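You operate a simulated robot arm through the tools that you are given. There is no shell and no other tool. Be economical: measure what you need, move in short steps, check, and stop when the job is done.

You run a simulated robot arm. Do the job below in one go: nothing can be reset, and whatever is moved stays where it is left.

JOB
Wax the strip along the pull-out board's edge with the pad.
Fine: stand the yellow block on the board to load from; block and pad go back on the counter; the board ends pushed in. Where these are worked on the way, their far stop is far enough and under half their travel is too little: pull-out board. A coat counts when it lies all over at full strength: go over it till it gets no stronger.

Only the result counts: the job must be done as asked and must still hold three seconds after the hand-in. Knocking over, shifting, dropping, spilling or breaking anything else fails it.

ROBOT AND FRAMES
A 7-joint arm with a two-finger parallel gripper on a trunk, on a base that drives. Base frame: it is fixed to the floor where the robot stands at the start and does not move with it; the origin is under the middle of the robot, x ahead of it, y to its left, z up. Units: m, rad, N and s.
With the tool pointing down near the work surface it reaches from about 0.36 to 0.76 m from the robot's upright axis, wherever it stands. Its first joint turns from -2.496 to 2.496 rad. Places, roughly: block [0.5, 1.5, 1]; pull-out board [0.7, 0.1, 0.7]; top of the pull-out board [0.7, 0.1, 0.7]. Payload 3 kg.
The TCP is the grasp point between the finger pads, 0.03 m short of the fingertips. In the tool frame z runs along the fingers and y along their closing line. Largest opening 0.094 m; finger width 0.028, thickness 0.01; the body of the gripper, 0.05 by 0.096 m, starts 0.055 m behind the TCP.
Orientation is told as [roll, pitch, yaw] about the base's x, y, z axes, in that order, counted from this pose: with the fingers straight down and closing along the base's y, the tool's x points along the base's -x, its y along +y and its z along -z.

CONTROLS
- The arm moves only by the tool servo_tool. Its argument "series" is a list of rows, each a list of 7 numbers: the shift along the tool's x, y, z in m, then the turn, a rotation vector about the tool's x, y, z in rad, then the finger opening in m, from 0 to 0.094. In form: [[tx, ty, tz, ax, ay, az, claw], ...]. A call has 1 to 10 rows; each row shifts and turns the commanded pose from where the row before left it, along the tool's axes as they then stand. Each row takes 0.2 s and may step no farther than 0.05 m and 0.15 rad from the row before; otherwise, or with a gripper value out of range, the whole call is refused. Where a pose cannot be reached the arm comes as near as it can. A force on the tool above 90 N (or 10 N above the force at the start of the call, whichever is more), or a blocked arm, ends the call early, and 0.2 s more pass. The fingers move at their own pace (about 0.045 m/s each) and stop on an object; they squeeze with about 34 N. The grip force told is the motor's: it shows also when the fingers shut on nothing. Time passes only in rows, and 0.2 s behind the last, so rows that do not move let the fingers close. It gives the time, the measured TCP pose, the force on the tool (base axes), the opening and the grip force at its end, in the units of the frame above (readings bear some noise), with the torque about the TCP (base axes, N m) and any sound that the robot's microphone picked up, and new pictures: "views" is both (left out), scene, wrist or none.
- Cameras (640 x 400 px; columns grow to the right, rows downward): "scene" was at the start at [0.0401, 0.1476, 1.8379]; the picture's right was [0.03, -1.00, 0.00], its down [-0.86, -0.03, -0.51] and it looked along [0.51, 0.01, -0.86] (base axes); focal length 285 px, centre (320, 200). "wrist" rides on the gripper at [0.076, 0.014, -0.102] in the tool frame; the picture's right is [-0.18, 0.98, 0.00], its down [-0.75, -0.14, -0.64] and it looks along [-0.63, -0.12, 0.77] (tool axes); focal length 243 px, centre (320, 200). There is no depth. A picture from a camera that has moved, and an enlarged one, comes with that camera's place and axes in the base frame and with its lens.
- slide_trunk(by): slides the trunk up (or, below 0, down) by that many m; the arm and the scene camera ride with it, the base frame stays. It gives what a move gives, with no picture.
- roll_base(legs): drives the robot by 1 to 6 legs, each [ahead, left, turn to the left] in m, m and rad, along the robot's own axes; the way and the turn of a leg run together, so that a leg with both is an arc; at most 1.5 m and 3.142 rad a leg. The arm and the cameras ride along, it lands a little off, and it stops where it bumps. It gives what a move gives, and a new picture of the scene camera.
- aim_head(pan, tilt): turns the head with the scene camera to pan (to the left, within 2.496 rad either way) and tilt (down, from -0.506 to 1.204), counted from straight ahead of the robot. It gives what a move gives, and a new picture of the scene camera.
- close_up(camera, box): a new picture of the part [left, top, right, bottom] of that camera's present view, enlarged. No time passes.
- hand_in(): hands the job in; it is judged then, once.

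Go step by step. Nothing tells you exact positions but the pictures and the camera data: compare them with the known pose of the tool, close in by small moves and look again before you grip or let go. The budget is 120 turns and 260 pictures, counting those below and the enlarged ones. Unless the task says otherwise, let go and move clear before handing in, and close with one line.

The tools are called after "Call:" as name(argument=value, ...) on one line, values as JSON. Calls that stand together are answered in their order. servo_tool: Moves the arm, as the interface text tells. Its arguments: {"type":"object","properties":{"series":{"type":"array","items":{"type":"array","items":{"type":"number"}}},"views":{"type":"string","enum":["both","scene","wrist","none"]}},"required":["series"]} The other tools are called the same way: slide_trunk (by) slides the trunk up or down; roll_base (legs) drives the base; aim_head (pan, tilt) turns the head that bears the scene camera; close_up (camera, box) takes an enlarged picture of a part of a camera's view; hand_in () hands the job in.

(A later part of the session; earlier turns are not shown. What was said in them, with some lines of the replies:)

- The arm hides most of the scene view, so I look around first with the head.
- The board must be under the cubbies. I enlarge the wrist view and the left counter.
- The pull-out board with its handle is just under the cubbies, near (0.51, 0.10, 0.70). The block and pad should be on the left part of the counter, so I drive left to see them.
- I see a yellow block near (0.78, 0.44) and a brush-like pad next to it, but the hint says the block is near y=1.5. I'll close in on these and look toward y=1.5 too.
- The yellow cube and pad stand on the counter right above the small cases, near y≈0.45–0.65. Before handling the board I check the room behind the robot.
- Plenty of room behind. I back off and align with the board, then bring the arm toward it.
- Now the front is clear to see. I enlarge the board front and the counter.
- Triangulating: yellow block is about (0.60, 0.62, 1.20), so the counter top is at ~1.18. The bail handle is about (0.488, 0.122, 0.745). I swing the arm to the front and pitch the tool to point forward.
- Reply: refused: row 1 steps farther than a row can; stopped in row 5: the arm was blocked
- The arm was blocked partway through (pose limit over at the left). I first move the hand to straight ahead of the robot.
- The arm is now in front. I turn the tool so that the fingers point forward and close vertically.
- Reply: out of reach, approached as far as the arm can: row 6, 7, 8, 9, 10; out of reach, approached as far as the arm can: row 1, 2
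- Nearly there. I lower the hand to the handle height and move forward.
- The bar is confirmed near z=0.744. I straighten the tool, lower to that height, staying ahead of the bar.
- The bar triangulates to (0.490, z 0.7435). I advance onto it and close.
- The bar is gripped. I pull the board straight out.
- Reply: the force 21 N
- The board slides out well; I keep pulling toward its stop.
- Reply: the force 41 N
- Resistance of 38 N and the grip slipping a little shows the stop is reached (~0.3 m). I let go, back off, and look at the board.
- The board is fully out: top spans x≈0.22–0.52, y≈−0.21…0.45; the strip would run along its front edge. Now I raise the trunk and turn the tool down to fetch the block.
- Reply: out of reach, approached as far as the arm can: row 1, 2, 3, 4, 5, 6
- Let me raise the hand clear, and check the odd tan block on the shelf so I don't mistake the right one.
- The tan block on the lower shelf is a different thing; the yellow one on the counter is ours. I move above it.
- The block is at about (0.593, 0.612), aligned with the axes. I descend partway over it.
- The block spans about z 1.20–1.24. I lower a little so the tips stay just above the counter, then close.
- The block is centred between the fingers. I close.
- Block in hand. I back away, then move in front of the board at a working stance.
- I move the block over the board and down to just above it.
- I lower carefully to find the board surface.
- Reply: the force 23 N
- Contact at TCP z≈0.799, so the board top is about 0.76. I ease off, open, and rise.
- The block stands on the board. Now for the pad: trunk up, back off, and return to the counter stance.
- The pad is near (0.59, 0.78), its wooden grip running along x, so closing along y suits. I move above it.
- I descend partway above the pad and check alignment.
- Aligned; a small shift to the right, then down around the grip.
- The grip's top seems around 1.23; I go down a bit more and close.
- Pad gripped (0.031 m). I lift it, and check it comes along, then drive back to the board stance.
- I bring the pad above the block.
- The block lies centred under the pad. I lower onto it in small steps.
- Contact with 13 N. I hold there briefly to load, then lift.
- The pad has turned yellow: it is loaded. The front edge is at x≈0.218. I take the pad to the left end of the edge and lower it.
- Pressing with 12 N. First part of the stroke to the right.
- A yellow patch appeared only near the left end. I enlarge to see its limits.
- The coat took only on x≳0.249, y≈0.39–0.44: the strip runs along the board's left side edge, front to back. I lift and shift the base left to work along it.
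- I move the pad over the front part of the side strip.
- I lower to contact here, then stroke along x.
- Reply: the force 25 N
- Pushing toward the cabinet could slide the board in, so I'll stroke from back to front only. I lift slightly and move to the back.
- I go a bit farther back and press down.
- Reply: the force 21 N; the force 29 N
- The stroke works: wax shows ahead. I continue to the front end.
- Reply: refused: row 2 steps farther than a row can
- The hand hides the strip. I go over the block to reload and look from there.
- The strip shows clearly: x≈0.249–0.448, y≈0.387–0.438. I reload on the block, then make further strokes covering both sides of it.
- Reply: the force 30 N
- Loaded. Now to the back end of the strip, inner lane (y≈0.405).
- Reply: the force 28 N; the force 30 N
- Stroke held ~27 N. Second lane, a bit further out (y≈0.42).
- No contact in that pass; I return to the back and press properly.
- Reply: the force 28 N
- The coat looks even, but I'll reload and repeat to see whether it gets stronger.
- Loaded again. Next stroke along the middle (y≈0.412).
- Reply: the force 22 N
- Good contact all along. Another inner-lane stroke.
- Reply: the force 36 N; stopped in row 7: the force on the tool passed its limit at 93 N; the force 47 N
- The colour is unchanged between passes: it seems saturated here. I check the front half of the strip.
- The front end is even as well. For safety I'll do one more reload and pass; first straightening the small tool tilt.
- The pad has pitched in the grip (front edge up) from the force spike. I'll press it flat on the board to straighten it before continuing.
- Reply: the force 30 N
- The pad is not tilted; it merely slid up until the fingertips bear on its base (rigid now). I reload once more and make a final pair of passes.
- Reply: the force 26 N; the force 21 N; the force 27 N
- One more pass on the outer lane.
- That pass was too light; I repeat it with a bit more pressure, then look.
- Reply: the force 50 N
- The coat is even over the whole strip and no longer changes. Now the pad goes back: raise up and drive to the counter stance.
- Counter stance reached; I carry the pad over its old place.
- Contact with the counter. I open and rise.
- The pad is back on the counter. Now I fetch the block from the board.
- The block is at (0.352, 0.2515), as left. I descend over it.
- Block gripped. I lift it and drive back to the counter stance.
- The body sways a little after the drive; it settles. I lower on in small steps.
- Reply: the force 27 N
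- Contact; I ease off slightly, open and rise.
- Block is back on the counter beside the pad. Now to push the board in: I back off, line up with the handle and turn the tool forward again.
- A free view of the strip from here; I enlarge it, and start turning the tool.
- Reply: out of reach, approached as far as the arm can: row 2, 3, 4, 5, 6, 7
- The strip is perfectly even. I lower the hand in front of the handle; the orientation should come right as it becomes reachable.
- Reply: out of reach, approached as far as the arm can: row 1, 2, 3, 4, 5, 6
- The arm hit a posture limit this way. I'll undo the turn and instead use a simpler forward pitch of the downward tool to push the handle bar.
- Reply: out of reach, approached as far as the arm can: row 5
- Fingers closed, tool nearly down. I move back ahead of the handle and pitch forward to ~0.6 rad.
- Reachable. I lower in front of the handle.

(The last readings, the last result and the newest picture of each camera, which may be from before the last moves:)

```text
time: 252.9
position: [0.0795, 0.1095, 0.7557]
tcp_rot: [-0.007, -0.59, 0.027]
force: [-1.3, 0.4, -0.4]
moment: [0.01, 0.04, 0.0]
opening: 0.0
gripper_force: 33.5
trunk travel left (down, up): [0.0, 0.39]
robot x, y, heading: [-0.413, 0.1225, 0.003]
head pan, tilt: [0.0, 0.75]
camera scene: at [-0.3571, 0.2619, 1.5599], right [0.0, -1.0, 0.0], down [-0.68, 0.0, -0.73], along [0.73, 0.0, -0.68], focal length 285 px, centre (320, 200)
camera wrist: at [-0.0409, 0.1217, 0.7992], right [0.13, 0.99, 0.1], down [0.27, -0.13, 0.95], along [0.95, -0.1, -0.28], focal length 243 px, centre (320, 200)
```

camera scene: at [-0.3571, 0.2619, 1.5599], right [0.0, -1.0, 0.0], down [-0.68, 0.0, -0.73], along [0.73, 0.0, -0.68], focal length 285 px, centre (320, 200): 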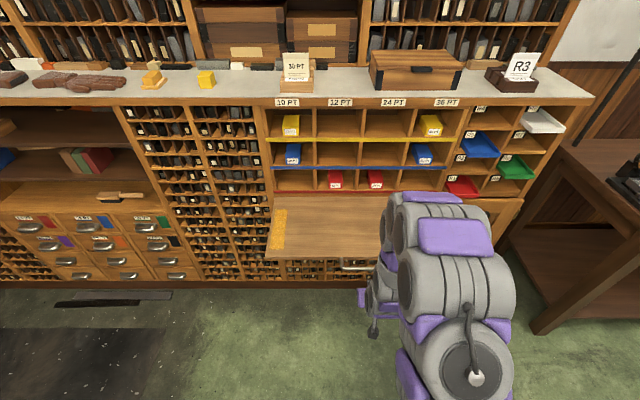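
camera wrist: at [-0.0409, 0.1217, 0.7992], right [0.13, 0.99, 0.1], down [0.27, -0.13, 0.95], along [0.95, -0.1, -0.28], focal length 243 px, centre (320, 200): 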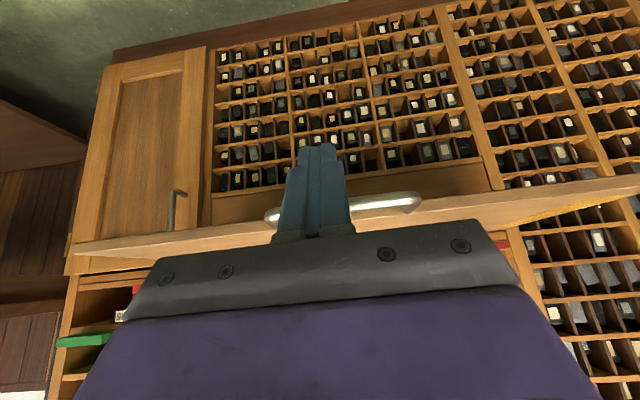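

The fingers stand before the middle of the bar. I push forward.

Call:
servo_tool(series=[[-0.0249, 0, 0.0167, 0, 0, 0, 0], [-0.0249, 0, 0.0167, 0, 0, 0, 0], [-0.0249, 0, 0.0167, 0, 0, 0, 0], [-0.0249, 0, 0.0167, 0, 0, 0, 0], [-0.0249, 0, 0.0167, 0, 0, 0, 0]], views="both")

```text
time: 254.1
position: [0.2313, 0.1138, 0.7549]
tcp_rot: [-0.007, -0.593, 0.027]
force: [-0.6, 0.3, -1.0]
moment: [-0.01, -0.11, -0.01]
opening: 0.0001
gripper_force: 32.3
trunk travel left (down, up): [0.0, 0.39]
robot x, y, heading: [-0.4152, 0.1208, -0.002]
head pan, tilt: [0.0, 0.75]
camera scene: at [-0.3561, 0.2622, 1.5598], right [0.0, -1.0, 0.0], down [-0.68, 0.0, -0.73], along [0.73, 0.0, -0.68], focal length 285 px, centre (320, 200)
camera wrist: at [0.1099, 0.125, 0.7986], right [0.13, 0.99, 0.1], down [0.27, -0.13, 0.95], along [0.95, -0.1, -0.28], focal length 243 px, centre (320, 200)
```

scene: 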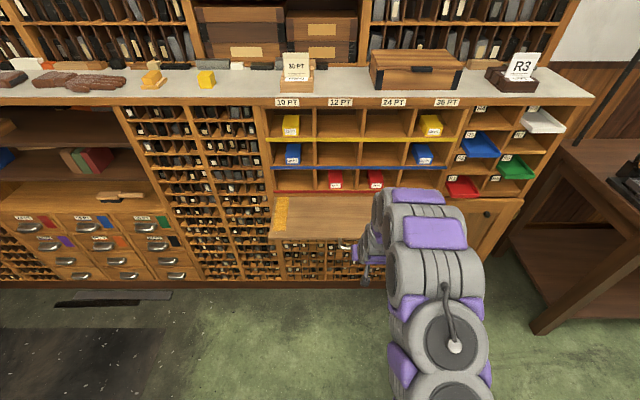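
wrist: 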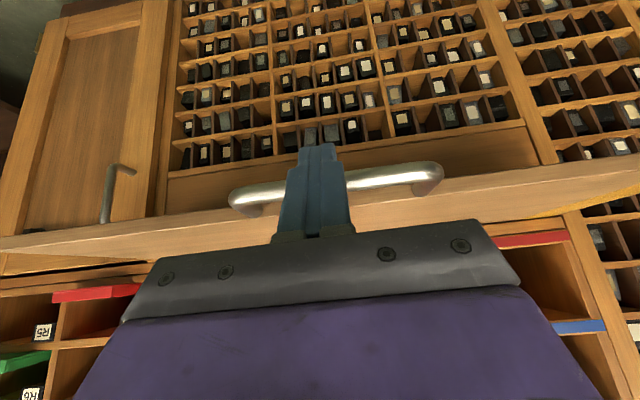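

The board slides in with little force. I continue.

Call:
servo_tool(series=[[-0.0249, 0, 0.0167, 0, 0, 0, 0], [-0.0249, 0, 0.0167, 0, 0, 0, 0], [-0.0249, 0, 0.0167, 0, 0, 0, 0], [-0.0249, 0, 0.0167, 0, 0, 0, 0], [-0.0249, 0, 0.0167, 0, 0, 0, 0], [-0.0249, 0, 0.0167, 0, 0, 0, 0]], views="both")

```text
time: 255.5
position: [0.4108, 0.1155, 0.7566]
tcp_rot: [-0.008, -0.598, 0.027]
force: [-0.4, -0.1, 0.6]
moment: [-0.04, 0.0, -0.03]
opening: 0.0003
gripper_force: 32.4
trunk travel left (down, up): [0.0, 0.39]
robot x, y, heading: [-0.4152, 0.1209, 0.001]
head pan, tilt: [0.0, 0.75]
camera scene: at [-0.3555, 0.262, 1.5599], right [0.0, -1.0, 0.0], down [-0.68, 0.0, -0.73], along [0.73, 0.0, -0.68], focal length 285 px, centre (320, 200)
camera wrist: at [0.2896, 0.1266, 0.7998], right [0.13, 0.99, 0.1], down [0.27, -0.13, 0.96], along [0.96, -0.1, -0.28], focal length 243 px, centre (320, 200)
```

scene: 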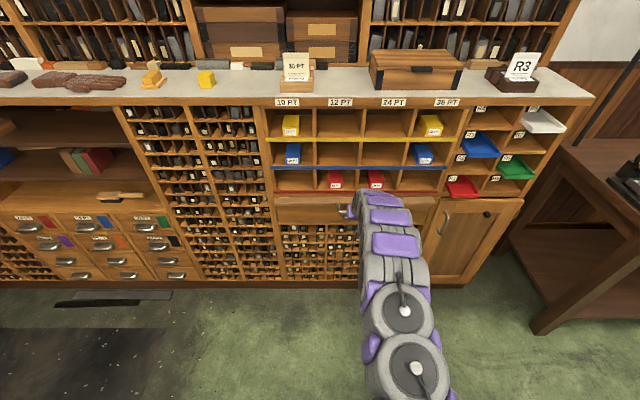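
wrist: 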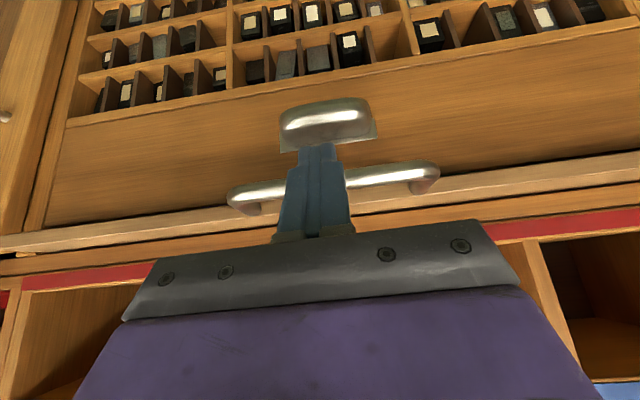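

Call:
servo_tool(series=[[-0.0166, 0, 0.0111, 0, 0, 0, 0], [-0.0166, 0, 0.0111, 0, 0, 0, 0], [0, 0, 0, 0, 0, 0, 0]], views="wrist")

Call:
servo_tool(series=[[-0.005, 0, 0.0034, 0, 0, 0, 0], [-0.005, 0, 0.0034, 0, 0, 0, 0], [0, 0, 0, 0, 0, 0, 0]], views="wrist")

```text
time: 256.3
position: [0.4463, 0.1184, 0.7528]
tcp_rot: [-0.007, -0.587, 0.027]
force: [-25.2, -1.8, -6.2]
moment: [0.14, 0.52, 0.01]
opening: 0.0001
gripper_force: 33.1
trunk travel left (down, up): [0.0, 0.39]
robot x, y, heading: [-0.4166, 0.1221, 0.0]
head pan, tilt: [0.0, 0.75]
camera wrist: at [0.3268, 0.1293, 0.7977], right [0.13, 0.99, 0.1], down [0.28, -0.13, 0.95], along [0.95, -0.1, -0.29], focal length 243 px, centre (320, 200)
```

wrist: 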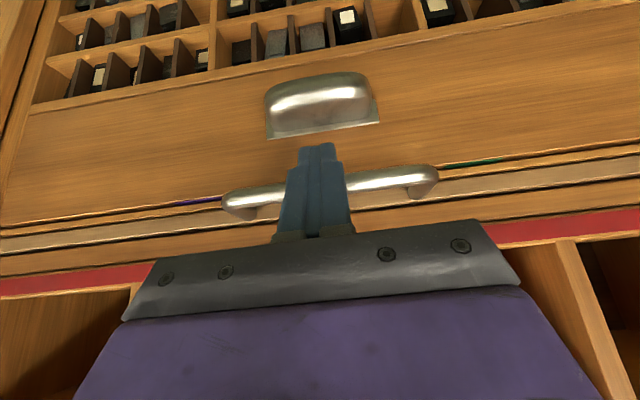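

```text
time: 256.9
position: [0.453, 0.1177, 0.7446]
tcp_rot: [-0.007, -0.566, 0.026]
force: [-3.4, -0.6, -2.8]
moment: [0.01, 0.07, 0.0]
opening: 0.0
gripper_force: 33.1
trunk travel left (down, up): [0.0, 0.39]
robot x, y, heading: [-0.4167, 0.1207, 0.0]
head pan, tilt: [0.0, 0.75]
stopped in row 3: the force on the tool passed its limit at 99 N (the readings are from after the stop); the commanded pose is now the measured one
camera wrist: at [0.3342, 0.1294, 0.7909], right [0.13, 0.99, 0.09], down [0.29, -0.13, 0.95], along [0.95, -0.1, -0.31], focal length 243 px, centre (320, 200)
```

wrist: 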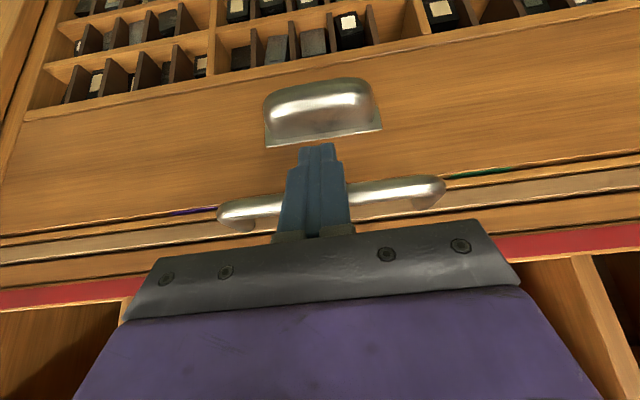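

The board is against its inner stop. I back off and check.

Call:
servo_tool(series=[[0.0249, 0, -0.0167, 0, 0, 0, 0], [0.0249, 0, -0.0167, 0, 0, 0, 0], [0.0249, 0, -0.0167, 0, 0, 0, 0], [0.0249, 0, -0.0167, 0, 0, 0, 0], [0.0249, 0, -0.0167, 0, 0, 0, 0], [0.0249, 0, -0.0167, 0, 0, 0, 0]], views="scene")

Call:
roll_base(legs=[[-0.25, 0, 0]])

Call:
close_up(camera="scene", box=[260, 130, 440, 243])

Call:
close_up(camera="scene", box=[60, 40, 320, 202])

```text
time: 258.3
position: [0.2717, 0.1144, 0.7499]
tcp_rot: [-0.008, -0.57, 0.028]
force: [-0.2, 0.3, -0.1]
moment: [-0.02, 0.0, 0.01]
opening: 0.0002
gripper_force: 33.4
trunk travel left (down, up): [0.0, 0.39]
robot x, y, heading: [-0.4184, 0.1218, 0.001]
head pan, tilt: [0.0, 0.75]
camera scene: at [-0.3581, 0.2625, 1.5599], right [0.0, -1.0, 0.0], down [-0.68, 0.0, -0.73], along [0.73, 0.0, -0.68], focal length 285 px, centre (320, 200)
```

scene: 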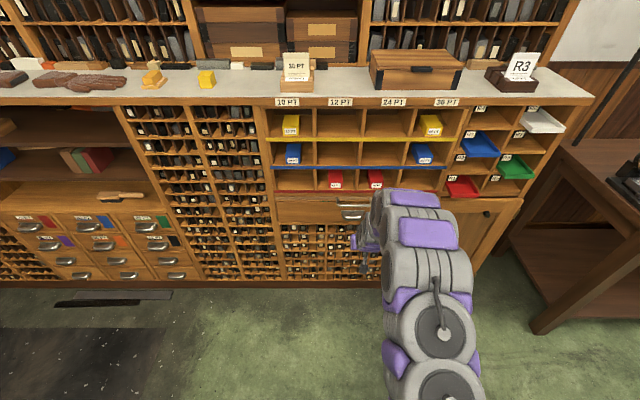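

```text
time: 260.1
position: [0.0243, 0.116, 0.7499]
tcp_rot: [-0.008, -0.568, 0.032]
force: [0.0, 0.4, 0.0]
moment: [-0.03, 0.01, -0.03]
opening: 0.0
gripper_force: 32.9
trunk travel left (down, up): [0.0, 0.39]
robot x, y, heading: [-0.6658, 0.1235, -0.001]
head pan, tilt: [0.0, 0.75]
camera scene: at [-0.6067, 0.2624, 1.5599], right [0.0, -1.0, 0.0], down [-0.68, 0.0, -0.73], along [0.73, 0.0, -0.68], focal length 285 px, centre (320, 200)
```

scene: 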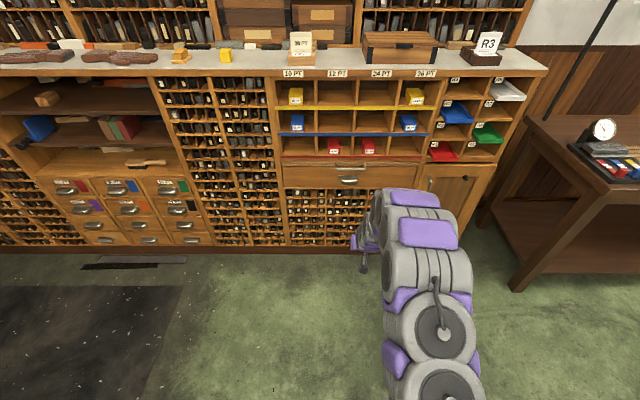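

```text
3.54 times, centred on (350, 186) of scene
camera zoom: at [-0.6067, 0.2624, 1.5599], right [0.0, -1.0, 0.0], down [-0.68, 0.0, -0.73], along [0.73, 0.0, -0.68], focal length 1007 px, centre (214, 248)
```

zoom: 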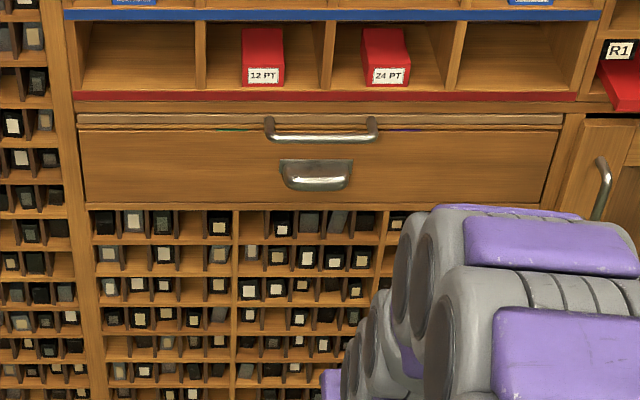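

```text
2.46 times, centred on (190, 121) of scene
camera zoom: at [-0.6067, 0.2624, 1.5599], right [0.0, -1.0, 0.0], down [-0.68, 0.0, -0.73], along [0.73, 0.0, -0.68], focal length 700 px, centre (640, 394)
```

zoom: 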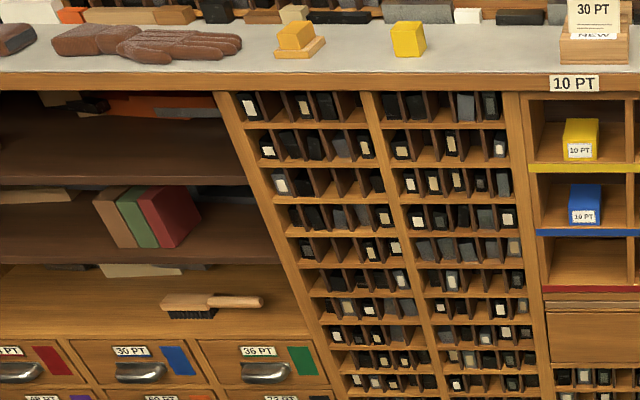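

The board is pushed fully in, the block and the pad stand on the counter, and nothing else has moved. I hand in.

Call:
hand_in()

```text
The job is handed in.
```

The strip along the board's left edge has an even coat that stopped getting stronger with more passes. The block and pad are back on the counter, and the board is pushed fully in.
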